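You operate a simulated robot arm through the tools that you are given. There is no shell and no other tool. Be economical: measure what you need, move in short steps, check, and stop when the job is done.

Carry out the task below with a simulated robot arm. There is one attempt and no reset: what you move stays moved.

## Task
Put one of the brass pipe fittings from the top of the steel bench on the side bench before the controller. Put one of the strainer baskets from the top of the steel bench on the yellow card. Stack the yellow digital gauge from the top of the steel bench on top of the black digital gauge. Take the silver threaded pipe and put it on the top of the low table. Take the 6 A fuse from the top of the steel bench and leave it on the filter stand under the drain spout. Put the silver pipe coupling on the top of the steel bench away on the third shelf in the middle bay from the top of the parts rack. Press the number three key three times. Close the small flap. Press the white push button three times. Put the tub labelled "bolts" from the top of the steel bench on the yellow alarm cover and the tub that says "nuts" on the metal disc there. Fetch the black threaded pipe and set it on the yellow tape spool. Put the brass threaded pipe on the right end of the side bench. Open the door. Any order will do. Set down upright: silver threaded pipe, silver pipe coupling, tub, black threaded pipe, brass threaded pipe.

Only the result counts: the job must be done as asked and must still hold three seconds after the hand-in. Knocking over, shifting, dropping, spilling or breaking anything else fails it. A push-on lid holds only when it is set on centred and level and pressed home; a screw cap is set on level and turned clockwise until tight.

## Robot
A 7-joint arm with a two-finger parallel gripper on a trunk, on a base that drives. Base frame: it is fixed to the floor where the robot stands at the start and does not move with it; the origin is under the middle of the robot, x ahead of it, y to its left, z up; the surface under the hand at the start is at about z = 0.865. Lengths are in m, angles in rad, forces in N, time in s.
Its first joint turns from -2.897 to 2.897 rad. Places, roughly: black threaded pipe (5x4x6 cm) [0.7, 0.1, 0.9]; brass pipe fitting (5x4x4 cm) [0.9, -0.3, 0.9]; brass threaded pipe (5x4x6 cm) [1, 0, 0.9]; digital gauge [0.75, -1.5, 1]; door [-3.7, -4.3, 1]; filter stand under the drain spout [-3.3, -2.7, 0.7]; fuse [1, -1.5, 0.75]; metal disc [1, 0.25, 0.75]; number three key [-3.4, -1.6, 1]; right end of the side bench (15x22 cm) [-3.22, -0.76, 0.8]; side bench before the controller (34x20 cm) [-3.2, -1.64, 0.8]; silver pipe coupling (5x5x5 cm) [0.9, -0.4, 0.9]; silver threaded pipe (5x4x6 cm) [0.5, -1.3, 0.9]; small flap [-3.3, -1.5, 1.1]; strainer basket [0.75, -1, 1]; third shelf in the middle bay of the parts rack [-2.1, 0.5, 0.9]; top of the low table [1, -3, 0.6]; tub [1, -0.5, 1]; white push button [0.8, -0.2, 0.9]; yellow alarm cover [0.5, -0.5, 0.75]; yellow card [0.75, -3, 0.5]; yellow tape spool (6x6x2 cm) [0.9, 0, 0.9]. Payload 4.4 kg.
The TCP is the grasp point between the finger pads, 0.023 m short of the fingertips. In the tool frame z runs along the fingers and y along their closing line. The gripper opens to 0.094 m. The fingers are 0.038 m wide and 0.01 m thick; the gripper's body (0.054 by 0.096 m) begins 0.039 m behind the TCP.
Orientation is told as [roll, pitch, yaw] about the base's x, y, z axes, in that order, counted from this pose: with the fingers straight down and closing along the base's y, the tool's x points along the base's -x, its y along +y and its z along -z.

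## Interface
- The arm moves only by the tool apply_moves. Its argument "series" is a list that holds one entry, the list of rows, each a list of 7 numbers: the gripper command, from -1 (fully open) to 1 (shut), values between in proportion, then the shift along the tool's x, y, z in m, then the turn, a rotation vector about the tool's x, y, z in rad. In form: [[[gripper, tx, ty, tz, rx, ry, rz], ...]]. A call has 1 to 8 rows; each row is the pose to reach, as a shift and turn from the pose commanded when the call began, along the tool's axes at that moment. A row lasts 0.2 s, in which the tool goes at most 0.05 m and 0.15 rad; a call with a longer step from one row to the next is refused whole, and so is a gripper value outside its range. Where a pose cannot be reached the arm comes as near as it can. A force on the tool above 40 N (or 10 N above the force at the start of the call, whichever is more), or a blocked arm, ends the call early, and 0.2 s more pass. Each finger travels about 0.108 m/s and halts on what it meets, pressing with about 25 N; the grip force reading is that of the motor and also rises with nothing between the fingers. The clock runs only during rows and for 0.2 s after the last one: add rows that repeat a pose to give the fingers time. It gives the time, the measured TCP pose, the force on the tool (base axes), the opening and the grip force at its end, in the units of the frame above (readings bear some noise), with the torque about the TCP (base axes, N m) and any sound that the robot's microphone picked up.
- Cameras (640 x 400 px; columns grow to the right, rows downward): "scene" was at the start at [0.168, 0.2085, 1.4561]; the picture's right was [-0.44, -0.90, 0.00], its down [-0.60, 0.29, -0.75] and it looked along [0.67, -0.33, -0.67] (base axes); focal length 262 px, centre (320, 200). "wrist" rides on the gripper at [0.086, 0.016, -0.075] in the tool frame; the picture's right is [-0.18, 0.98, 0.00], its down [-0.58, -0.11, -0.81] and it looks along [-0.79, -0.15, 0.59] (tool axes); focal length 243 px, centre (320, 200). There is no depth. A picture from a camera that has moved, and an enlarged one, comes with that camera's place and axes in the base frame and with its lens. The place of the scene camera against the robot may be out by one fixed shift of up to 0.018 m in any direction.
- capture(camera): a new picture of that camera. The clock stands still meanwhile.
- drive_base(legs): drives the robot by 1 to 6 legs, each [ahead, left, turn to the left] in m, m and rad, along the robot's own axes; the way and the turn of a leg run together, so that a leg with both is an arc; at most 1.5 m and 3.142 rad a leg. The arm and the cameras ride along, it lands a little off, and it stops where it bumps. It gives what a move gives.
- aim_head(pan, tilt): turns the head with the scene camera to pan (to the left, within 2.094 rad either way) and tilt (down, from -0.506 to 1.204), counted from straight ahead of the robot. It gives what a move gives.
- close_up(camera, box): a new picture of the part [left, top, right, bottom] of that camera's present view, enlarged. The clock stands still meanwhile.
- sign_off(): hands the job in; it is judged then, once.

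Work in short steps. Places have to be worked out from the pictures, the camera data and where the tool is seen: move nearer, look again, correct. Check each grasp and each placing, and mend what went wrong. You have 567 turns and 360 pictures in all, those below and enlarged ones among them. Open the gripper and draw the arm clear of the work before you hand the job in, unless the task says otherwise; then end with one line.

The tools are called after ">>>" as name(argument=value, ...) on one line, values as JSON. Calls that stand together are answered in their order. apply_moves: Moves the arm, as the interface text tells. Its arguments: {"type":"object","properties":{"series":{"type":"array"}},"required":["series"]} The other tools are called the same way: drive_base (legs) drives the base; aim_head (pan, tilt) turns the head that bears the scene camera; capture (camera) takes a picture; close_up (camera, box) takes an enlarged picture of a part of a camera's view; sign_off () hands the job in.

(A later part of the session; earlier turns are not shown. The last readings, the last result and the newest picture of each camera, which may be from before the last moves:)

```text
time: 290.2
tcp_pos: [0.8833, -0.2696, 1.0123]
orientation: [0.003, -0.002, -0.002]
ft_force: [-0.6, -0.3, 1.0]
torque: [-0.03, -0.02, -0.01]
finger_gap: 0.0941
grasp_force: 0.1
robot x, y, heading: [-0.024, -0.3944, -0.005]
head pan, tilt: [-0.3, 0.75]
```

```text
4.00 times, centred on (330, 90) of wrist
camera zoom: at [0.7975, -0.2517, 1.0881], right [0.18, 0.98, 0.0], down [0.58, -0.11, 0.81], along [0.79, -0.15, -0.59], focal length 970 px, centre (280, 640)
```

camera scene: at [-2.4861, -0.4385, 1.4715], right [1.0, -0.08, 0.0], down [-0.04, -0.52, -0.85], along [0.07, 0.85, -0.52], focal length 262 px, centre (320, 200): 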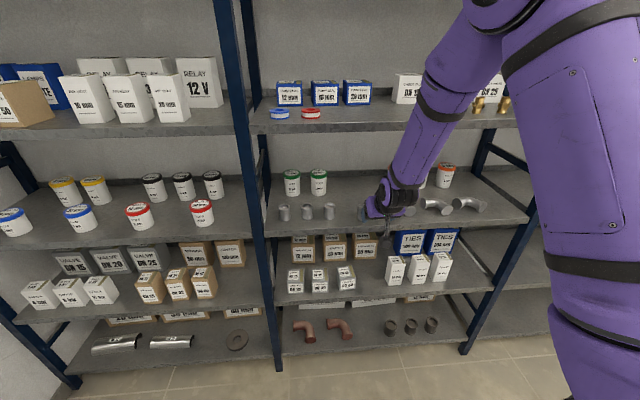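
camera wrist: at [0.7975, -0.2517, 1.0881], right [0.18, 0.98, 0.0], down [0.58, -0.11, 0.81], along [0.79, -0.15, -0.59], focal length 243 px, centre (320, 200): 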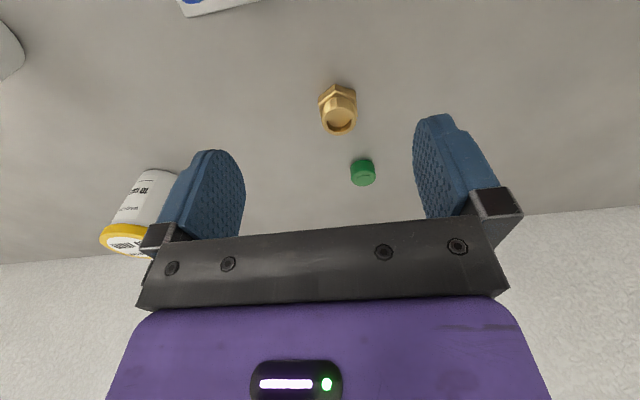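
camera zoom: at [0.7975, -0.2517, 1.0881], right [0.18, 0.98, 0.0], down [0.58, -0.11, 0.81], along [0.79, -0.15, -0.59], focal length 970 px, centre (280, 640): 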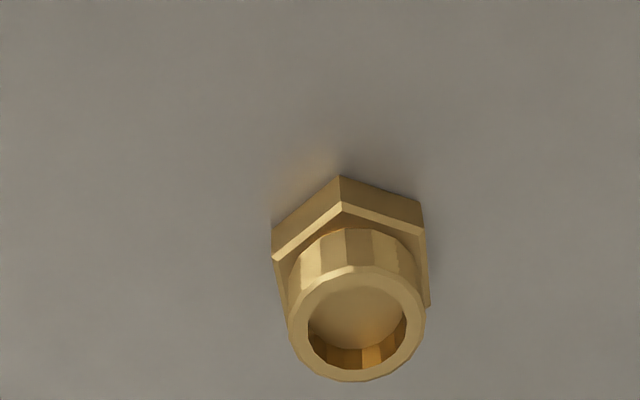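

The fitting is at (0.9295, -0.2595), flats facing y. I descend and grip it low.

>>> apply_moves(series=[[[-1, -0.0465, 0.01, 0.0, 0, 0, 0], [-1, -0.0465, 0.01, 0.045, 0, 0, 0], [-1, -0.0465, 0.01, 0.09, 0, 0, 0], [-1, -0.0465, 0.01, 0.119, 0, 0, 0], [-1, -0.0465, 0.01, 0.119, 0, 0, 0], [1, -0.0465, 0.01, 0.119, 0, 0, 0], [1, -0.0465, 0.01, 0.119, 0, 0, 0], [1, -0.0465, 0.01, 0.119, 0, 0, 0]]])

>>> apply_moves(series=[[[1, 0, 0, 0, 0, 0, 0], [1, 0, 0, -0.02, 0, 0, 0], [1, 0, 0, -0.06, 0, 0, 0], [1, 0, 0, -0.1, 0, 0, 0]]])

>>> capture(camera="wrist")

```text
time: 292.0
tcp_pos: [0.9286, -0.2611, 0.8935]
orientation: [0.004, 0.002, 0.002]
ft_force: [0.5, -0.2, -0.6]
torque: [0.01, -0.02, -0.02]
finger_gap: 0.042
grasp_force: 24.7
robot x, y, heading: [-0.0246, -0.3967, -0.004]
head pan, tilt: [-0.3, 0.75]
```

```text
time: 293.0
tcp_pos: [0.9265, -0.2599, 0.992]
orientation: [0.003, 0.002, 0.001]
ft_force: [-0.2, -0.5, -1.2]
torque: [0.01, 0.03, 0.0]
finger_gap: 0.0421
grasp_force: 25.6
robot x, y, heading: [-0.0266, -0.3978, -0.004]
head pan, tilt: [-0.3, 0.75]
```

```text
228 pictures are left
camera wrist: at [0.8411, -0.2427, 1.067], right [0.18, 0.98, 0.0], down [0.58, -0.11, 0.8], along [0.79, -0.15, -0.59], focal length 243 px, centre (320, 200)
```

wrist: 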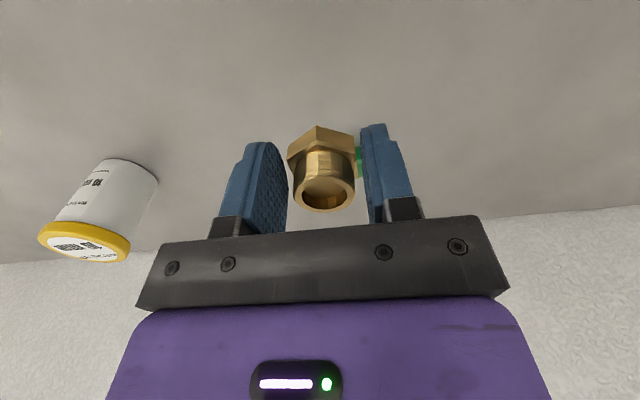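

Held. I retract and drive to the side bench before the controller.

>>> apply_moves(series=[[[1, 0.0405, 0, -0.0285, 0, 0, 0], [1, 0.081, 0, -0.057, 0, 0, 0], [1, 0.1215, 0, -0.0855, 0, 0, 0], [1, 0.162, -0.01, -0.114, 0, 0, 0], [1, 0.2025, -0.03, -0.1365, 0, 0, 0], [1, 0.24, -0.06, -0.15, 0, 0, 0], [1, 0.28, -0.085, -0.164, 0, 0, 0], [1, 0.315, -0.115, -0.18, 0, 0, 0]]])

>>> apply_moves(series=[[[1, 0.01, 0, -0.045, 0, 0, 0], [1, 0.015, 0, -0.06, 0, 0, 0]]])

>>> drive_base(legs=[[-0.4, 0.05, 0], [-1.45, 0, 0], [-0.15, 0, 0], [0, 0, -3.13], [0.35, 0, 0], [0, 1.2, 0]])

>>> aim_head(pan=0.0, tilt=0.7)

>>> capture(camera="scene")

>>> capture(camera="wrist")

```text
refused: row 4 steps farther than a row can; nothing moved
```

```text
time: 293.6
tcp_pos: [0.9119, -0.2609, 1.0514]
orientation: [0.005, 0.001, 0.0]
ft_force: [0.4, -0.3, -1.5]
torque: [-0.03, 0.06, -0.04]
finger_gap: 0.0419
grasp_force: 25.0
robot x, y, heading: [-0.0223, -0.3961, -0.001]
head pan, tilt: [-0.3, 0.75]
```

```text
time: 318.7
tcp_pos: [-3.2424, -1.7368, 1.0517]
orientation: [0.003, 0.001, -3.076]
ft_force: [0.8, -0.3, -1.1]
torque: [-0.03, -0.03, 0.02]
finger_gap: 0.0419
grasp_force: 24.9
robot x, y, heading: [-2.3142, -1.5417, -3.086]
head pan, tilt: [-0.3, 0.75]
```

```text
time: 319.5
tcp_pos: [-3.2418, -1.7361, 1.0519]
orientation: [0.002, 0.001, -3.08]
ft_force: [0.1, -0.4, -1.9]
torque: [0.03, -0.03, 0.0]
finger_gap: 0.0418
grasp_force: 25.3
robot x, y, heading: [-2.3174, -1.541, -3.085]
head pan, tilt: [0.0, 0.7]
```

```text
227 pictures are left
camera scene: at [-2.4947, -1.775, 1.4584], right [-0.06, 1.0, 0.0], down [0.64, 0.04, -0.76], along [-0.76, -0.04, -0.64], focal length 262 px, centre (320, 200)
```

scene: 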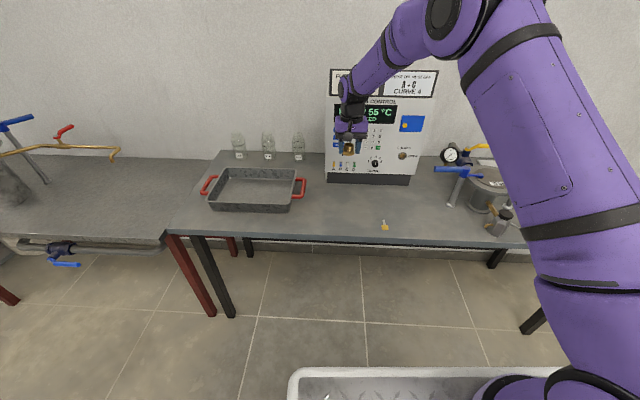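

```text
226 pictures are left
camera wrist: at [-3.1538, -1.7447, 1.1273], right [-0.12, -0.99, 0.0], down [-0.59, 0.07, 0.81], along [-0.8, 0.1, -0.59], focal length 243 px, centre (320, 200)
```

wrist: 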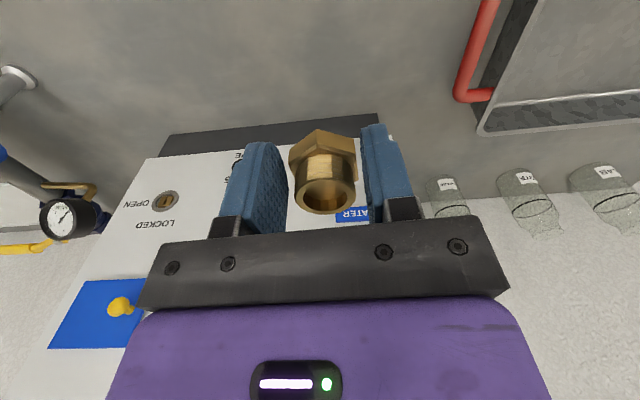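

The retract call had been refused, so the arm travelled extended; no stop was reported, but I check that nothing on the bench or cart was touched.

>>> aim_head(pan=-0.6, tilt=0.55)

>>> capture(camera="scene")

>>> aim_head(pan=-2.09, tilt=0.4)

>>> capture(camera="scene")

```text
time: 320.5
tcp_pos: [-3.2419, -1.7356, 1.0507]
orientation: [0.004, 0.001, -3.078]
ft_force: [0.3, 0.0, -1.5]
torque: [0.01, -0.03, 0.01]
finger_gap: 0.0416
grasp_force: 25.1
robot x, y, heading: [-2.3163, -1.545, -3.085]
head pan, tilt: [-0.6, 0.55]
```

```text
225 pictures are left
camera scene: at [-2.4869, -1.7238, 1.4716], right [0.51, 0.86, 0.0], down [0.45, -0.27, -0.85], along [-0.73, 0.44, -0.52], focal length 262 px, centre (320, 200)
```

scene: 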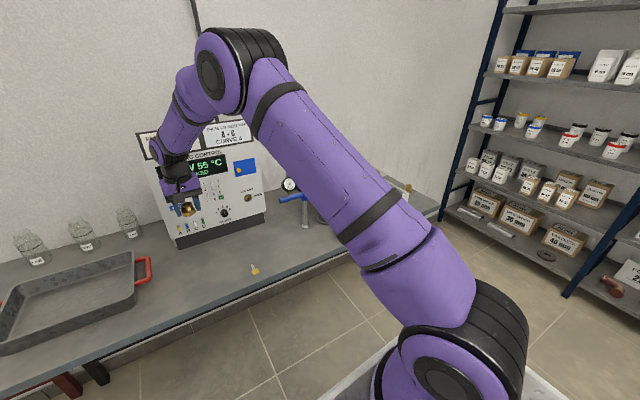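

```text
time: 322.1
tcp_pos: [-3.2416, -1.7352, 1.0517]
orientation: [0.003, 0.0, -3.078]
ft_force: [-0.3, 0.5, -1.3]
torque: [-0.02, -0.01, -0.01]
finger_gap: 0.0419
grasp_force: 24.8
robot x, y, heading: [-2.3178, -1.5417, -3.086]
head pan, tilt: [-2.089, 0.4]
```

```text
224 pictures are left
camera scene: at [-2.3689, -1.687, 1.4853], right [0.9, -0.44, 0.0], down [-0.17, -0.35, -0.92], along [0.41, 0.83, -0.39], focal length 262 px, centre (320, 200)
```

scene: 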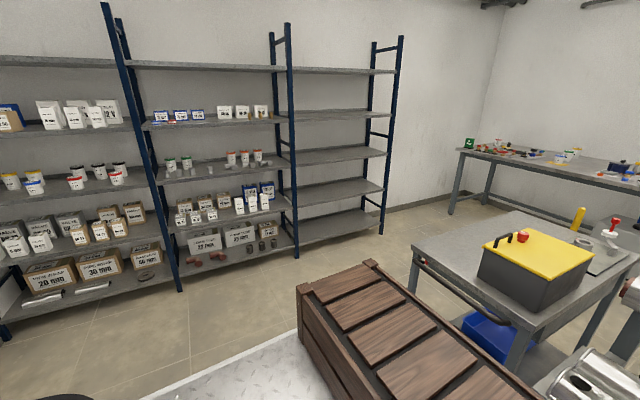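

Everything else stands. I lower the fitting onto the bench before the controller at about (-3.22, -1.70), clear of the yellow key.

>>> apply_moves(series=[[[1, 0.024, -0.0346, 0.02, 0, 0, 0], [1, 0.024, -0.0346, 0.06, 0, 0, 0], [1, 0.024, -0.0346, 0.1, 0, 0, 0], [1, 0.024, -0.0346, 0.14, 0, 0, 0], [1, 0.024, -0.0346, 0.18, 0, 0, 0], [1, 0.024, -0.0346, 0.2, 0, 0, 0], [1, 0.024, -0.0346, 0.212, 0, 0, 0], [1, 0.024, -0.0346, 0.212, 0, 0, 0]]])

>>> capture(camera="wrist")

```text
time: 323.9
tcp_pos: [-3.2198, -1.6993, 0.8407]
orientation: [0.001, 0.001, -3.078]
ft_force: [-0.5, 0.0, -1.0]
torque: [-0.01, -0.04, -0.03]
finger_gap: 0.0417
grasp_force: 24.8
robot x, y, heading: [-2.3173, -1.5395, -3.087]
head pan, tilt: [-2.089, 0.4]
```

```text
223 pictures are left
camera wrist: at [-3.1313, -1.7079, 0.9159], right [-0.12, -0.99, 0.0], down [-0.59, 0.07, 0.81], along [-0.8, 0.1, -0.59], focal length 243 px, centre (320, 200)
```

wrist: 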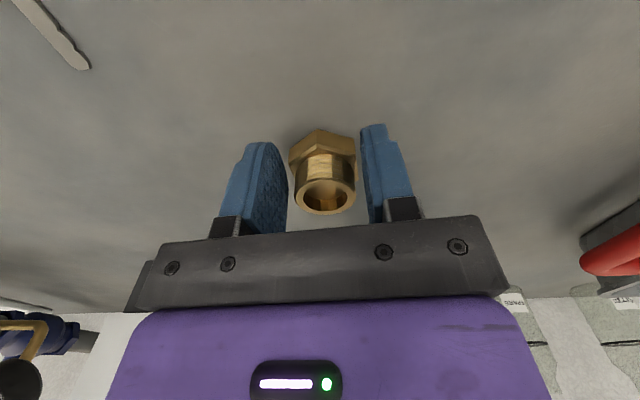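

About 1 cm to go; slow to contact, then release and rise.

>>> apply_moves(series=[[[1, 0, 0, 0.005, 0, 0, 0], [1, 0, 0, 0.009, 0, 0, 0], [1, 0, 0, 0.012, 0, 0, 0], [1, 0, 0, 0.0135, 0, 0, 0]]])

>>> apply_moves(series=[[[1, 0, 0, -0.001, 0, 0, 0], [0.2, 0, 0, -0.001, 0, 0, 0], [-0.6, 0, 0, -0.001, 0, 0, 0], [-0.6, 0, 0, -0.001, 0, 0, 0], [-0.6, 0, 0, -0.045, 0, 0, 0], [-0.6, 0, 0, -0.09, 0, 0, 0], [-0.6, 0, 0, -0.135, 0, 0, 0], [-0.6, 0, 0, -0.18, 0, 0, 0]]])

>>> capture(camera="wrist")

```text
time: 324.9
tcp_pos: [-3.2196, -1.6998, 0.8279]
orientation: [0.004, -0.002, -3.077]
ft_force: [-1.0, 1.8, 19.9]
torque: [0.17, 0.34, -0.08]
finger_gap: 0.0417
grasp_force: 24.7
robot x, y, heading: [-2.3148, -1.54, -3.075]
head pan, tilt: [-2.089, 0.4]
```

```text
time: 326.7
tcp_pos: [-3.2202, -1.6996, 1.0056]
orientation: [0.003, 0.001, -3.076]
ft_force: [-0.3, -0.9, -0.9]
torque: [0.0, -0.03, -0.01]
finger_gap: 0.0755
grasp_force: 0.1
robot x, y, heading: [-2.3164, -1.5366, -3.081]
head pan, tilt: [-2.089, 0.4]
```

```text
222 pictures are left
camera wrist: at [-3.1331, -1.7076, 1.0812], right [-0.12, -0.99, 0.0], down [-0.59, 0.07, 0.8], along [-0.8, 0.1, -0.59], focal length 243 px, centre (320, 200)
```

wrist: 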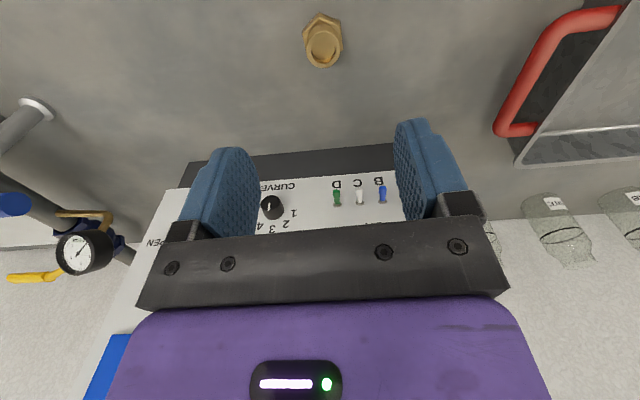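

Brass fitting placed. I retract properly and check the brass pipe at the bench end.

>>> apply_moves(series=[[[-1, 0.037, 0, -0.0275, 0, 0, 0], [-1, 0.074, 0, -0.055, 0, 0, 0], [-1, 0.111, 0, -0.0825, 0, 0, 0], [-1, 0.148, 0, -0.11, 0, 0, 0], [-1, 0.185, 0, -0.1375, 0, 0, 0], [-1, 0.222, 0, -0.165, 0, 0, 0], [-1, 0.259, 0, -0.1925, 0, 0, 0], [-1, 0.296, 0, -0.22, 0, 0, 0]]])

>>> aim_head(pan=-0.8, tilt=0.5)

>>> capture(camera="scene")

```text
time: 328.5
tcp_pos: [-2.9242, -1.6809, 1.224]
orientation: [0.004, 0.002, -3.077]
ft_force: [-0.4, -0.7, -0.4]
torque: [0.02, -0.02, 0.0]
finger_gap: 0.0939
grasp_force: 0.1
robot x, y, heading: [-2.3159, -1.5379, -3.078]
head pan, tilt: [-2.089, 0.4]
```

```text
time: 329.9
tcp_pos: [-2.9267, -1.6804, 1.2238]
orientation: [0.003, 0.0, -3.077]
ft_force: [0.3, 0.7, 0.0]
torque: [0.0, 0.02, 0.0]
finger_gap: 0.094
grasp_force: 0.1
robot x, y, heading: [-2.3199, -1.5412, -3.081]
head pan, tilt: [-0.799, 0.499]
```

```text
221 pictures are left
camera scene: at [-2.4769, -1.7086, 1.4762], right [0.68, 0.74, 0.0], down [0.35, -0.32, -0.88], along [-0.65, 0.59, -0.48], focal length 262 px, centre (320, 200)
```

scene: 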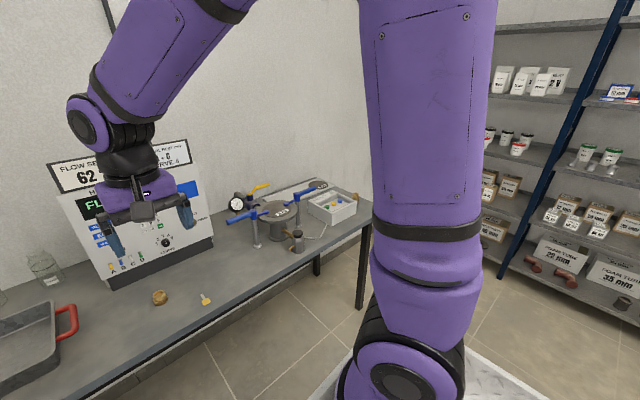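

>>> close_up(camera="scene", box=[220, 170, 380, 270])

```text
4.00 times, centred on (300, 220) of scene
camera zoom: at [-2.4769, -1.7086, 1.4762], right [0.68, 0.74, 0.0], down [0.35, -0.32, -0.88], along [-0.65, 0.59, -0.48], focal length 1050 px, centre (400, 120)
```

zoom: 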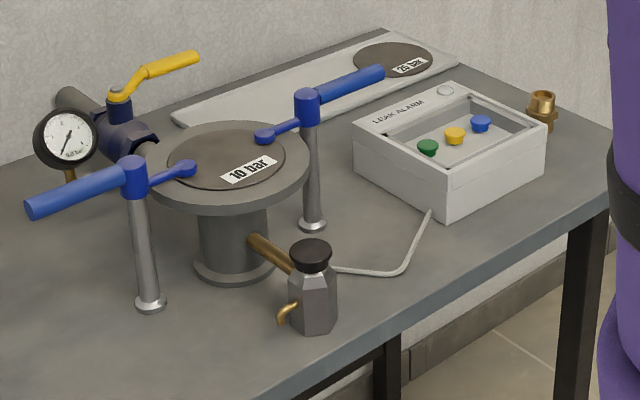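

All intact. While here I look at the filter stand and drain spout for later.

>>> aim_head(pan=0.75, tilt=0.5)

>>> capture(camera="scene")

>>> close_up(camera="scene", box=[120, 80, 420, 280])

```text
time: 331.6
tcp_pos: [-2.9265, -1.681, 1.2239]
orientation: [0.004, 0.001, -3.077]
ft_force: [-0.4, 1.0, -0.2]
torque: [0.02, 0.01, 0.02]
finger_gap: 0.0941
grasp_force: 0.2
robot x, y, heading: [-2.3149, -1.5439, -3.083]
head pan, tilt: [0.75, 0.499]
```

```text
219 pictures are left
camera scene: at [-2.4727, -1.8358, 1.4762], right [-0.72, 0.69, 0.0], down [0.33, 0.35, -0.88], along [-0.61, -0.64, -0.48], focal length 262 px, centre (320, 200)
```

scene: 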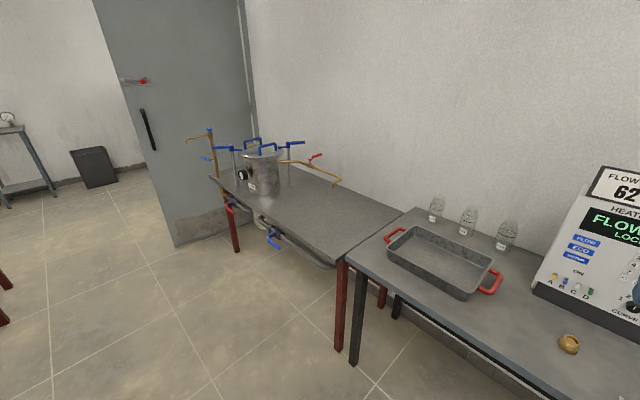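

```text
2.00 times, centred on (270, 180) of scene
camera zoom: at [-2.4727, -1.8358, 1.4762], right [-0.72, 0.69, 0.0], down [0.33, 0.35, -0.88], along [-0.61, -0.64, -0.48], focal length 525 px, centre (420, 240)
```

zoom: 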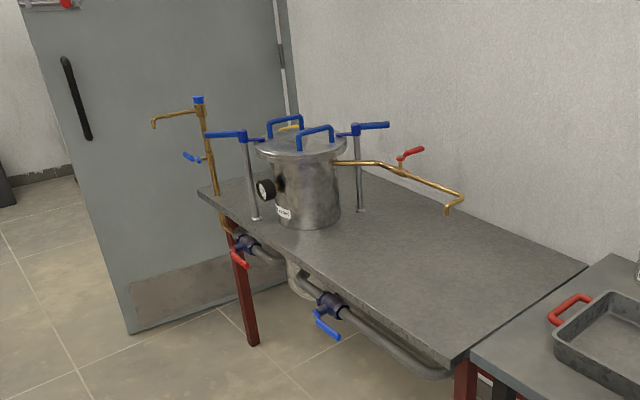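

I note the spout tip for later. Now I drive to the right part of the steel bench for the fuse, gauges, strainer and silver pipe.

>>> drive_base(legs=[[0, -1.15, -0.06], [0.0, 0, 3.14], [0.2, 0, 0], [1.4, 0, 0], [0.6, 0, 0]])

>>> aim_head(pan=-1.57, tilt=0.7)

>>> capture(camera="scene")

```text
time: 355.4
tcp_pos: [0.4806, -0.4739, 1.2251]
orientation: [0.004, 0.0, -0.055]
ft_force: [0.2, 0.3, 0.1]
torque: [-0.05, -0.03, -0.01]
finger_gap: 0.0941
grasp_force: 0.0
robot x, y, heading: [-0.1434, -0.5396, -0.06]
head pan, tilt: [0.75, 0.499]
```

```text
time: 357.6
tcp_pos: [0.48, -0.4733, 1.2255]
orientation: [0.003, 0.001, -0.056]
ft_force: [-0.1, 0.1, 0.1]
torque: [-0.01, 0.03, 0.02]
finger_gap: 0.0939
grasp_force: 0.1
robot x, y, heading: [-0.1412, -0.5406, -0.062]
head pan, tilt: [-1.571, 0.7]
```

```text
217 pictures are left
camera scene: at [-0.0395, -0.3861, 1.4585], right [-1.0, 0.06, 0.0], down [0.04, 0.64, -0.76], along [-0.05, -0.76, -0.64], focal length 262 px, centre (320, 200)
```

scene: 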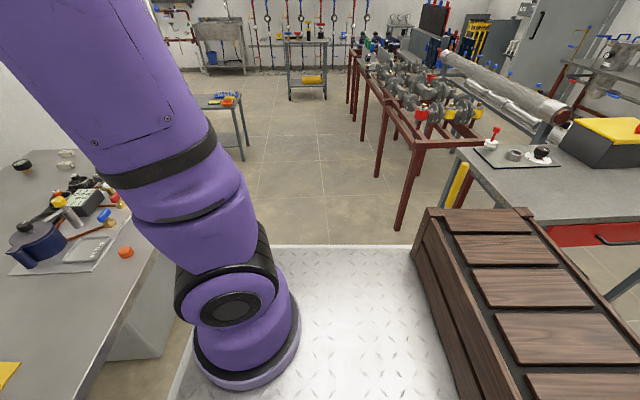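

The cart's corner is near x ≈ -0.55, so I go close to the bench before moving right, and check clearance.

>>> drive_base(legs=[[0, 0, 0.06], [0.17, 0, 0], [0, -0.2, 0]])

>>> aim_head(pan=-2.09, tilt=0.9)

>>> capture(camera="scene")

```text
time: 360.7
tcp_pos: [0.6433, -0.6414, 1.2254]
orientation: [0.003, -0.001, 0.006]
ft_force: [0.4, 0.0, -0.3]
torque: [0.0, -0.01, 0.02]
finger_gap: 0.094
grasp_force: 0.0
robot x, y, heading: [0.0276, -0.7437, 0.0]
head pan, tilt: [-1.571, 0.7]
```

```text
time: 361.6
tcp_pos: [0.6426, -0.6417, 1.2259]
orientation: [0.002, 0.0, 0.003]
ft_force: [-0.3, 0.2, 0.4]
torque: [0.01, -0.04, 0.01]
finger_gap: 0.094
grasp_force: 0.1
robot x, y, heading: [0.0256, -0.7428, -0.002]
head pan, tilt: [-2.089, 0.901]
```

```text
216 pictures are left
camera scene: at [0.0827, -0.5645, 1.4424], right [-0.87, 0.5, 0.0], down [0.39, 0.68, -0.62], along [-0.31, -0.54, -0.78], focal length 262 px, centre (320, 200)
```

scene: 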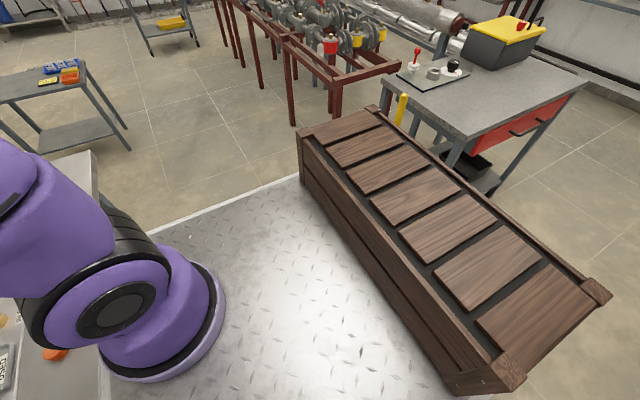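

Clearance to the cart is ~0.28 m. I drive right to y ≈ -1.28 and look at the bench.

>>> drive_base(legs=[[0, -0.53, 0]])

>>> aim_head(pan=-0.2, tilt=0.8)

>>> capture(camera="scene")

>>> capture(camera="wrist")

```text
time: 364.7
tcp_pos: [0.6428, -1.1737, 1.2254]
orientation: [0.003, 0.001, 0.004]
ft_force: [-0.6, 0.8, -0.3]
torque: [0.04, -0.02, 0.0]
finger_gap: 0.0941
grasp_force: 0.1
robot x, y, heading: [0.0301, -1.2779, -0.004]
head pan, tilt: [-2.089, 0.901]
```

```text
time: 366.6
tcp_pos: [0.6427, -1.173, 1.2245]
orientation: [0.003, 0.0, 0.004]
ft_force: [-0.9, -0.2, 0.1]
torque: [0.0, 0.0, -0.02]
finger_gap: 0.0941
grasp_force: 0.0
robot x, y, heading: [0.0291, -1.2782, 0.001]
head pan, tilt: [-0.201, 0.799]
```

```text
215 pictures are left
camera scene: at [0.1979, -1.0482, 1.4502], right [-0.2, -0.98, 0.0], down [-0.7, 0.14, -0.7], along [0.68, -0.14, -0.72], focal length 262 px, centre (320, 200)
```

scene: 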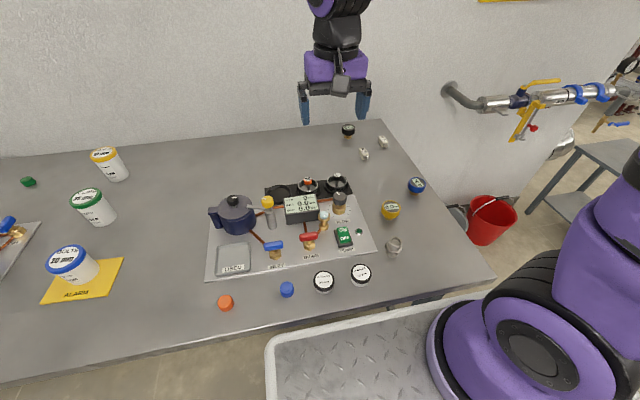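

```text
214 pictures are left
camera wrist: at [0.557, -1.157, 1.3008], right [0.18, 0.98, 0.0], down [0.58, -0.11, 0.81], along [0.79, -0.14, -0.59], focal length 243 px, centre (320, 200)
```

wrist: 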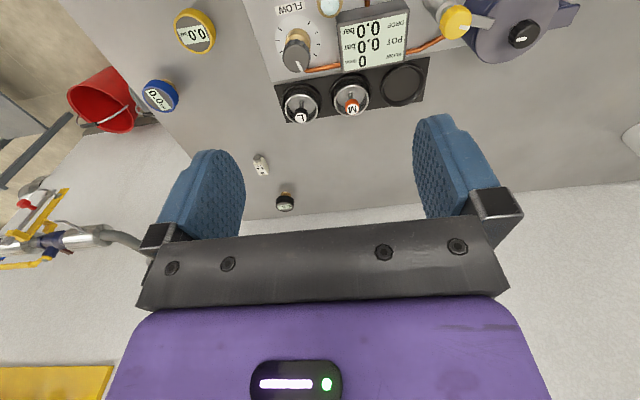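

I enlarge the parts to identify gauges, fuses, baskets and pipe.

>>> close_up(camera="scene", box=[310, 110, 450, 220])

>>> close_up(camera="scene", box=[210, 200, 450, 320])

```text
3.64 times, centred on (380, 165) of scene
camera zoom: at [0.1979, -1.0482, 1.4502], right [-0.2, -0.98, 0.0], down [-0.7, 0.14, -0.7], along [0.68, -0.14, -0.72], focal length 954 px, centre (102, 327)
```

zoom: 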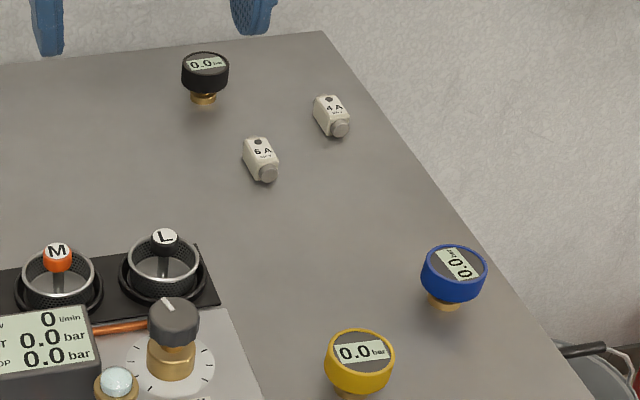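

```text
2.67 times, centred on (330, 260) of scene
camera zoom: at [0.1979, -1.0482, 1.4502], right [-0.2, -0.98, 0.0], down [-0.7, 0.14, -0.7], along [0.68, -0.14, -0.72], focal length 700 px, centre (293, 40)
```

zoom: 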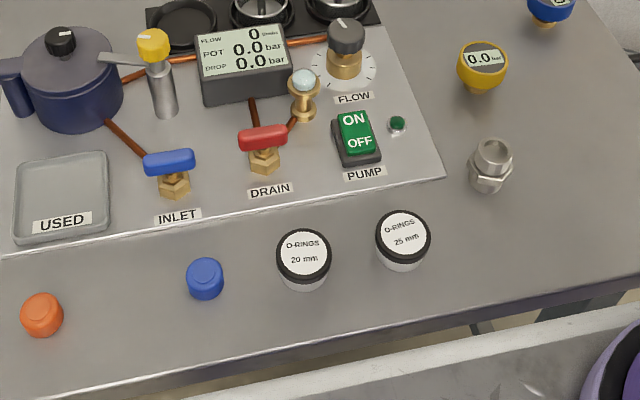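

I identified everything: yellow, blue and black gauges, 6 A fuse, M and L strainer baskets, silver threaded pipe. I hover toward the far black gauge to measure it (and the fuse).

>>> apply_moves(series=[[[-1, -0.035, -0.02, 0.025, 0, 0, 0], [-1, -0.07, -0.04, 0.05, 0, 0, 0], [-1, -0.105, -0.06, 0.075, 0, 0, 0], [-1, -0.14, -0.08, 0.1, 0, 0, 0], [-1, -0.175, -0.1, 0.125, 0, 0, 0], [-1, -0.21, -0.12, 0.145, 0, 0, 0], [-1, -0.25, -0.14, 0.155, 0, 0, 0], [-1, -0.28, -0.16, 0.155, 0, 0, 0]]])

>>> capture(camera="wrist")

```text
time: 368.4
tcp_pos: [0.924, -1.3301, 1.0712]
orientation: [0.003, 0.0, 0.006]
ft_force: [-0.2, 0.6, 0.7]
torque: [0.01, -0.02, 0.03]
finger_gap: 0.0941
grasp_force: 0.0
robot x, y, heading: [0.0239, -1.2802, -0.002]
head pan, tilt: [-0.201, 0.799]
```

```text
211 pictures are left
camera wrist: at [0.8382, -1.314, 1.1472], right [0.18, 0.98, 0.0], down [0.58, -0.11, 0.81], along [0.79, -0.14, -0.59], focal length 243 px, centre (320, 200)
```

wrist: 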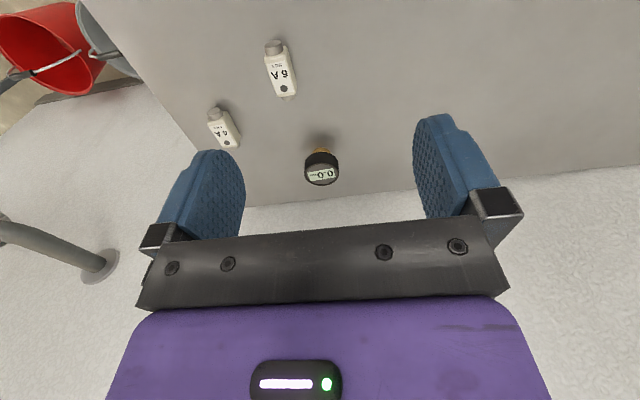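

Black gauge stands at (1.07, -1.353), top ≈ 0.93, beyond straight-down reach, so I'll use a 20° forward tilt for both pick and place. Fuse at (0.962, -1.377). Now I look at the yellow gauge.

>>> apply_moves(series=[[[-1, 0.048, 0, 0, 0, 0, 0], [-1, 0.096, 0, 0, 0, 0, 0], [-1, 0.144, 0, 0, 0, 0, 0], [-1, 0.192, 0, 0, 0, 0, 0], [-1, 0.24, -0.005, 0, 0, 0, 0], [-1, 0.288, -0.01, 0, 0, 0, 0], [-1, 0.32, -0.01, 0, 0, 0, 0]]])

>>> capture(camera="wrist")

```text
time: 370.0
tcp_pos: [0.6029, -1.343, 1.0698]
orientation: [0.003, 0.003, 0.005]
ft_force: [1.3, 0.9, -0.3]
torque: [0.0, 0.03, -0.03]
finger_gap: 0.0938
grasp_force: 0.1
robot x, y, heading: [0.0231, -1.2762, -0.003]
head pan, tilt: [-0.201, 0.799]
```

```text
210 pictures are left
camera wrist: at [0.517, -1.3261, 1.145], right [0.18, 0.98, 0.0], down [0.58, -0.11, 0.81], along [0.79, -0.14, -0.59], focal length 243 px, centre (320, 200)
```

wrist: 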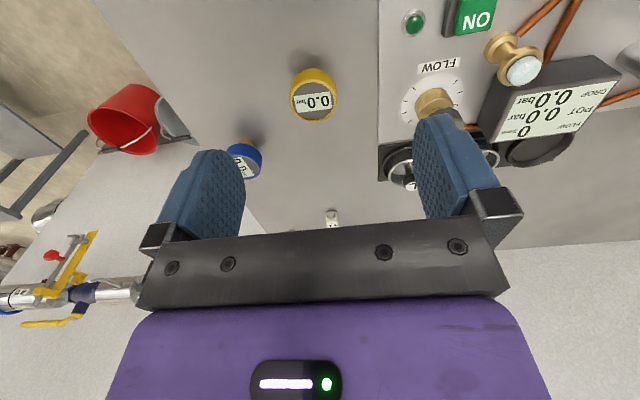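

Yellow gauge at (0.647, -1.355), head 4.6 cm wide. I tilt 20° and descend around its head.

>>> apply_moves(series=[[[-1, -0.02, -0.006, 0.01, 0, -0.12, 0], [-1, -0.044, -0.012, 0.03, 0, -0.24, 0], [-1, -0.044, -0.012, 0.06, 0, -0.35, 0], [-1, -0.044, -0.012, 0.1, 0, -0.35, 0], [-1, -0.044, -0.012, 0.135, 0, -0.35, 0], [-1, -0.044, -0.012, 0.155, 0, -0.35, 0], [-1, -0.044, -0.012, 0.155, 0, -0.35, 0]]])

>>> capture(camera="wrist")

>>> close_up(camera="scene", box=[330, 160, 450, 260])

```text
time: 371.6
tcp_pos: [0.6456, -1.3559, 0.9138]
orientation: [0.005, -0.352, 0.003]
ft_force: [-0.4, 0.3, -0.3]
torque: [-0.01, -0.04, -0.01]
finger_gap: 0.0938
grasp_force: 0.0
out of reach, approached as far as the arm can: row 3, 4
robot x, y, heading: [0.0262, -1.2817, -0.0]
head pan, tilt: [-0.201, 0.799]
```

```text
209 pictures are left
camera wrist: at [0.5402, -1.3385, 0.9553], right [0.17, 0.98, 0.07], down [0.27, -0.11, 0.96], along [0.95, -0.14, -0.28], focal length 243 px, centre (320, 200)
```

wrist: 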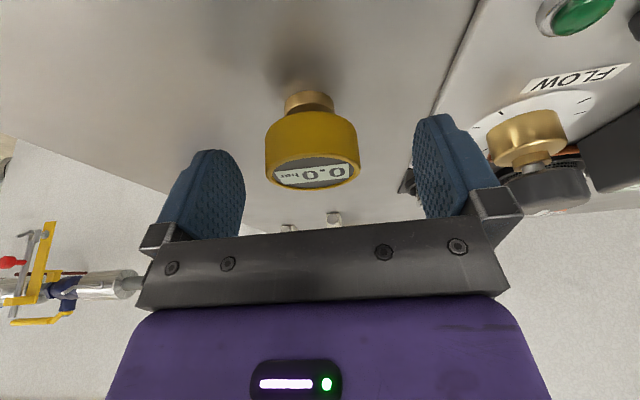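

```text
4.00 times, centred on (390, 210) of scene
camera zoom: at [0.1979, -1.0482, 1.4502], right [-0.2, -0.98, 0.0], down [-0.7, 0.14, -0.7], along [0.68, -0.14, -0.72], focal length 1050 px, centre (40, 160)
```

zoom: 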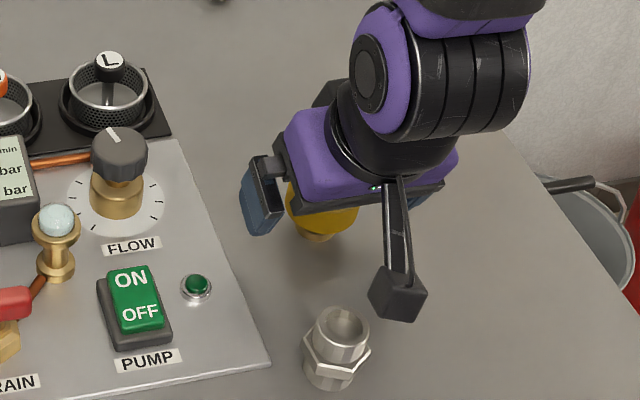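

The head sits a bit lower than the pads; I go down 12 mm, close, and lift.

>>> apply_moves(series=[[[-1, 0.0041, 0, 0.0113, 0, 0, 0], [-1, 0.0041, 0, 0.0113, 0, 0, 0], [0, 0.0041, 0, 0.0113, 0, 0, 0], [1, 0.0041, 0, 0.0113, 0, 0, 0], [1, 0.0041, 0, 0.0113, 0, 0, 0], [1, 0.0041, 0, 0.0113, 0, 0, 0]]])

>>> capture(camera="wrist")

```text
time: 373.0
tcp_pos: [0.647, -1.3556, 0.9013]
orientation: [0.002, -0.349, 0.001]
ft_force: [0.3, 0.1, 0.5]
torque: [0.01, 0.01, 0.04]
finger_gap: 0.051
grasp_force: 25.1
robot x, y, heading: [0.0263, -1.277, -0.004]
head pan, tilt: [-0.201, 0.799]
```

```text
207 pictures are left
camera wrist: at [0.5412, -1.3384, 0.9436], right [0.17, 0.98, 0.07], down [0.27, -0.11, 0.96], along [0.95, -0.14, -0.28], focal length 243 px, centre (320, 200)
```

wrist: 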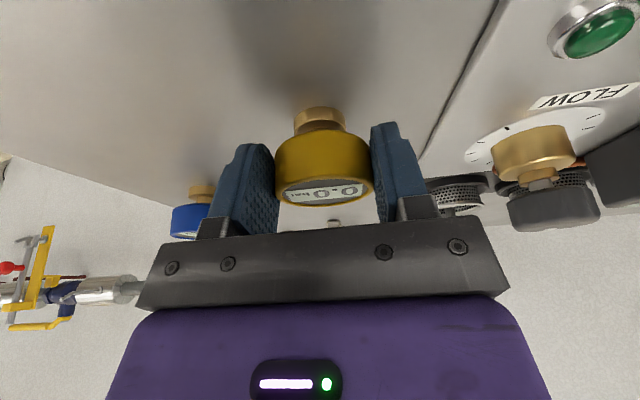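

Gripped (5.1 cm). I lift and carry toward the black gauge.

>>> apply_moves(series=[[[1, -0.0129, 0, -0.035, 0, 0, 0], [1, -0.0257, 0, -0.0705, 0, 0, 0], [1, -0.0386, 0, -0.106, 0, 0, 0], [1, -0.0515, 0, -0.141, 0, 0, 0], [1, -0.0935, 0, -0.126, 0, 0, 0], [1, -0.1355, 0, -0.111, 0, 0, 0], [1, -0.1775, 0, -0.096, 0, 0, 0], [1, -0.2195, 0, -0.081, 0, 0, 0]]])

>>> apply_moves(series=[[[1, -0.042, 0, 0.0153, 0, 0, 0], [1, -0.084, 0, 0.0306, 0, 0, 0], [1, -0.126, 0, 0.046, 0, 0, 0], [1, -0.16, 0, 0.0584, 0, 0, 0], [1, -0.16, 0, 0.0584, 0, 0, 0]]])

>>> capture(camera="wrist")

>>> close_up(camera="scene", box=[310, 90, 430, 190])

```text
time: 374.8
tcp_pos: [0.8257, -1.3544, 1.0554]
orientation: [0.005, -0.349, 0.001]
ft_force: [-0.2, 1.0, -1.5]
torque: [-0.02, -0.01, 0.02]
finger_gap: 0.051
grasp_force: 25.0
out of reach, approached as far as the arm can: row 2, 3
robot x, y, heading: [0.0225, -1.2771, -0.007]
head pan, tilt: [-0.201, 0.799]
```

```text
time: 376.0
tcp_pos: [0.9959, -1.3529, 1.0522]
orientation: [0.004, -0.35, 0.003]
ft_force: [-0.2, 0.3, -1.1]
torque: [-0.03, 0.0, 0.0]
finger_gap: 0.051
grasp_force: 25.1
robot x, y, heading: [0.0221, -1.2779, -0.002]
head pan, tilt: [-0.201, 0.799]
```

```text
206 pictures are left
camera wrist: at [0.8904, -1.3358, 1.0943], right [0.17, 0.98, 0.07], down [0.27, -0.11, 0.96], along [0.95, -0.14, -0.29], focal length 243 px, centre (320, 200)
```

wrist: 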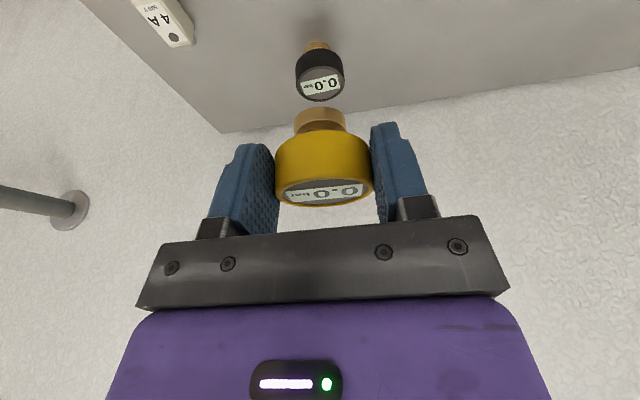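

```text
4.00 times, centred on (370, 140) of scene
camera zoom: at [0.198, -1.0482, 1.4502], right [-0.2, -0.98, 0.0], down [-0.7, 0.14, -0.7], along [0.68, -0.14, -0.72], focal length 1050 px, centre (120, 440)
```

zoom: 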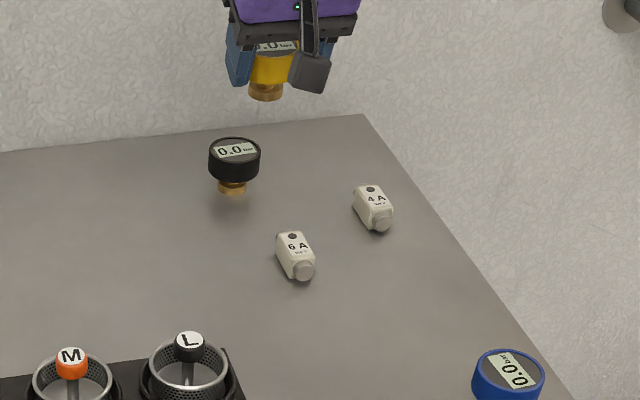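

Black gauge's top centre: (1.092, -1.357, ~0.909). I move over it, then check.

>>> apply_moves(series=[[[1, -0.03, -0.0015, 0.011, 0, 0, 0], [1, -0.06, -0.003, 0.022, 0, 0, 0], [1, -0.0884, -0.004, 0.0322, 0, 0, 0], [1, -0.08, -0.004, 0.055, 0, 0, 0], [1, -0.071, -0.004, 0.08, 0, 0, 0], [1, -0.071, -0.004, 0.08, 0, 0, 0]]])

>>> close_up(camera="wrist", box=[240, 30, 400, 220])

>>> close_up(camera="scene", box=[320, 90, 400, 150])

```text
time: 377.4
tcp_pos: [1.091, -1.3554, 1.0027]
orientation: [0.002, -0.35, 0.001]
ft_force: [-0.3, 0.3, -1.5]
torque: [-0.03, 0.01, -0.01]
finger_gap: 0.051
grasp_force: 24.7
robot x, y, heading: [0.0273, -1.2788, -0.003]
head pan, tilt: [-0.201, 0.799]
```

```text
2.11 times, centred on (320, 125) of wrist
camera zoom: at [0.985, -1.3389, 1.0439], right [0.17, 0.98, 0.07], down [0.27, -0.11, 0.96], along [0.95, -0.14, -0.28], focal length 511 px, centre (320, 358)
```

zoom: 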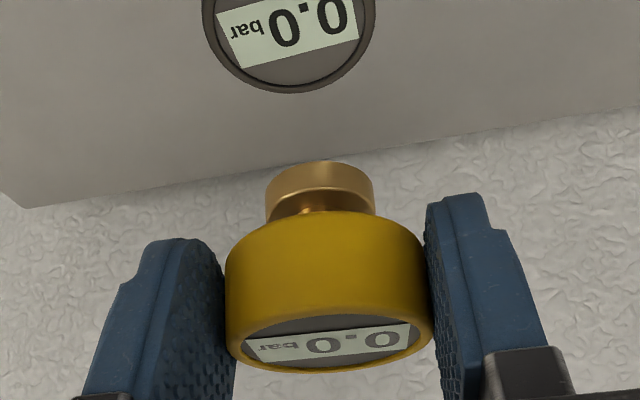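

```text
6.67 times, centred on (360, 120) of scene
camera zoom: at [0.198, -1.0482, 1.4502], right [-0.2, -0.98, 0.0], down [-0.7, 0.14, -0.7], along [0.68, -0.14, -0.72], focal length 1749 px, centre (53, 733)
```

zoom: 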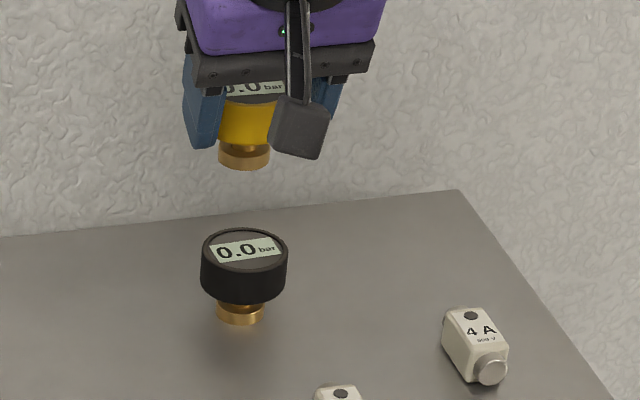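

The yellow stem needs ~7 mm more in +x and -y. I shift and lower to just above the black gauge, then recheck.

>>> apply_moves(series=[[[1, -0.0066, -0.0065, 0.0024, 0, 0, 0], [1, 0.003, -0.0065, 0.03, 0, 0, 0], [1, 0.0098, -0.0065, 0.047, 0, 0, 0], [1, 0.0098, -0.0065, 0.047, 0, 0, 0]]])

>>> close_up(camera="wrist", box=[240, 30, 400, 220])

>>> close_up(camera="scene", box=[320, 90, 400, 150])

```text
time: 378.4
tcp_pos: [1.097, -1.3639, 0.9552]
orientation: [0.005, -0.349, 0.001]
ft_force: [-0.1, 0.3, -2.6]
torque: [-0.05, 0.05, -0.01]
finger_gap: 0.0507
grasp_force: 25.2
robot x, y, heading: [0.0229, -1.2758, -0.002]
head pan, tilt: [-0.201, 0.799]
```

```text
2.11 times, centred on (320, 125) of wrist
camera zoom: at [0.9912, -1.3467, 0.996], right [0.17, 0.98, 0.07], down [0.27, -0.11, 0.96], along [0.95, -0.14, -0.28], focal length 511 px, centre (320, 358)
```

zoom: 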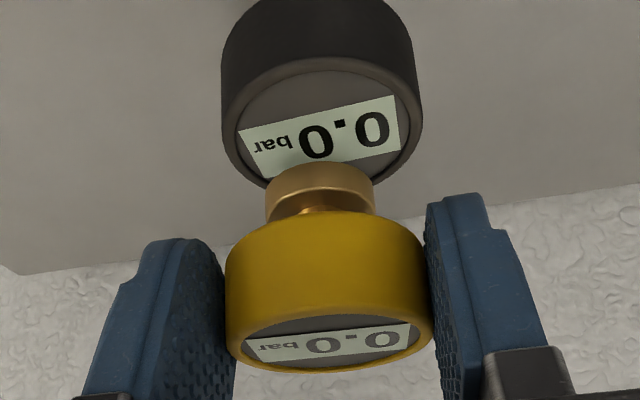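

```text
6.67 times, centred on (360, 120) of scene
camera zoom: at [0.1981, -1.0482, 1.4502], right [-0.2, -0.98, 0.0], down [-0.7, 0.14, -0.7], along [0.68, -0.14, -0.72], focal length 1749 px, centre (53, 733)
```

zoom: 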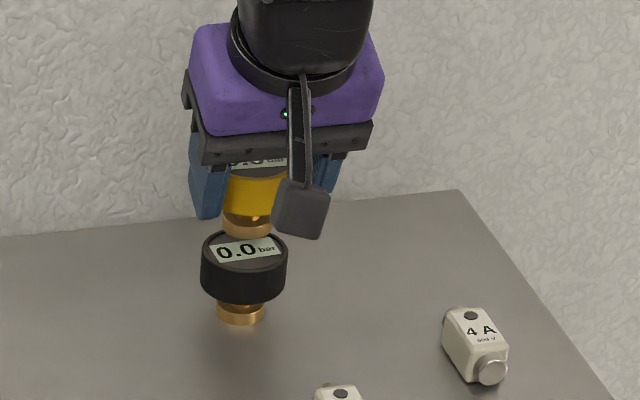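

Views agree within several mm; I shift -4 mm in x and lower slowly to contact.

>>> apply_moves(series=[[[1, 0.0038, 0.001, -0.0014, 0, 0, 0], [1, 0.0052, 0.001, 0.0024, 0, 0, 0], [1, 0.0065, 0.001, 0.0061, 0, 0, 0], [1, 0.0072, 0.001, 0.008, 0, 0, 0]]])

>>> close_up(camera="wrist", box=[240, 30, 400, 220])

>>> close_up(camera="scene", box=[320, 90, 400, 150])

```text
time: 379.4
tcp_pos: [1.0918, -1.3627, 0.9464]
orientation: [0.003, -0.35, 0.002]
ft_force: [-0.4, -0.5, 2.3]
torque: [0.02, 0.05, 0.03]
finger_gap: 0.0508
grasp_force: 25.2
robot x, y, heading: [0.0259, -1.2777, -0.004]
head pan, tilt: [-0.201, 0.799]
```

```text
2.11 times, centred on (320, 125) of wrist
camera zoom: at [0.9869, -1.3456, 0.9872], right [0.17, 0.98, 0.07], down [0.27, -0.11, 0.96], along [0.95, -0.14, -0.28], focal length 511 px, centre (320, 358)
```

zoom: 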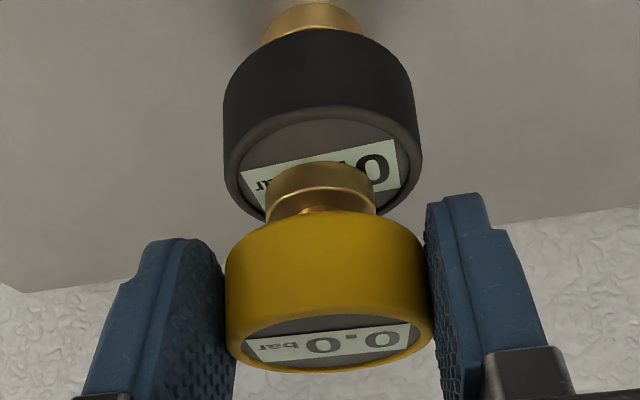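

```text
6.67 times, centred on (360, 120) of scene
camera zoom: at [0.1979, -1.0482, 1.4502], right [-0.2, -0.98, 0.0], down [-0.7, 0.14, -0.7], along [0.68, -0.14, -0.72], focal length 1749 px, centre (53, 733)
```

zoom: 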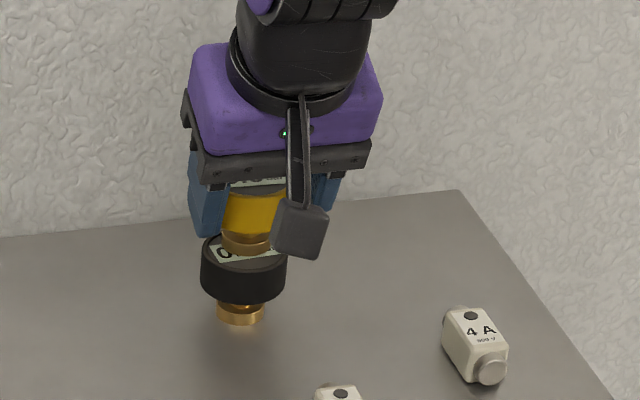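

Contact just beginning at the same plane shows the stem ~1 cm too far forward. I lift 3 mm, shift back 10 mm, and lower again.

>>> apply_moves(series=[[[1, -0.001, 0, -0.003, 0, 0, 0], [1, 0.0035, 0, -0.0045, 0, 0, 0], [1, 0.0085, 0, -0.0063, 0, 0, 0], [1, 0.0095, 0, -0.0035, 0, 0, 0], [1, 0.0102, 0, -0.0015, 0, 0, 0]]])

>>> close_up(camera="wrist", box=[240, 30, 400, 220])

>>> close_up(camera="scene", box=[320, 90, 400, 150])

```text
time: 380.6
tcp_pos: [1.0823, -1.3629, 0.9452]
orientation: [0.003, -0.351, 0.003]
ft_force: [-5.2, 1.2, 13.1]
torque: [0.03, 0.11, 0.01]
finger_gap: 0.0507
grasp_force: 24.8
robot x, y, heading: [0.0266, -1.2777, -0.004]
head pan, tilt: [-0.201, 0.799]
```

```text
2.11 times, centred on (320, 125) of wrist
camera zoom: at [0.9769, -1.3461, 0.9869], right [0.17, 0.98, 0.07], down [0.27, -0.11, 0.96], along [0.95, -0.14, -0.28], focal length 511 px, centre (320, 358)
```

zoom: 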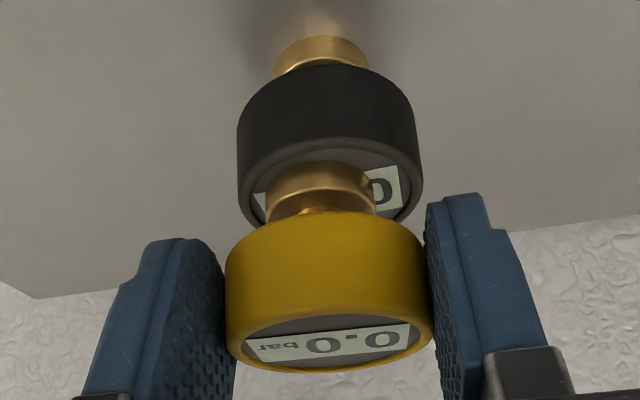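

```text
6.67 times, centred on (360, 120) of scene
camera zoom: at [0.1972, -1.0482, 1.4503], right [-0.2, -0.98, 0.0], down [-0.7, 0.14, -0.7], along [0.68, -0.14, -0.72], focal length 1749 px, centre (53, 733)
```

zoom: 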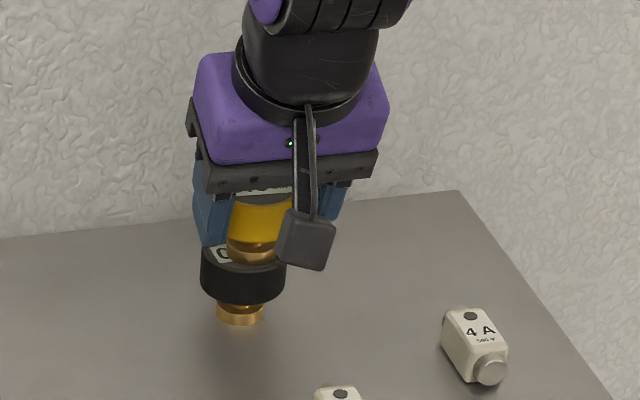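

x is aligned; y needs +3 mm. I adjust, settle with light contact, and release.

>>> apply_moves(series=[[[1, -0.001, 0, -0.0028, 0, 0, 0], [1, -0.001, 0.003, -0.0028, 0, 0, 0], [1, -0.0003, 0.003, -0.001, 0, 0, 0], [1, 0, 0.003, 0, 0, 0, 0]]])

>>> close_up(camera="wrist", box=[240, 30, 400, 220])

```text
time: 381.6
tcp_pos: [1.0835, -1.3606, 0.9458]
orientation: [0.003, -0.355, 0.001]
ft_force: [-5.2, -1.4, 18.1]
torque: [-0.14, 0.04, -0.03]
finger_gap: 0.0507
grasp_force: 24.3
robot x, y, heading: [0.0249, -1.2791, -0.002]
head pan, tilt: [-0.201, 0.799]
```

```text
2.11 times, centred on (320, 125) of wrist
camera zoom: at [0.9767, -1.3427, 0.9868], right [0.17, 0.98, 0.07], down [0.27, -0.11, 0.96], along [0.95, -0.14, -0.28], focal length 511 px, centre (320, 358)
```

zoom: 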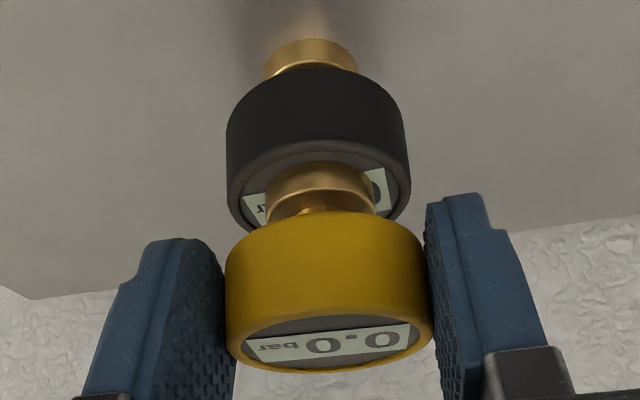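

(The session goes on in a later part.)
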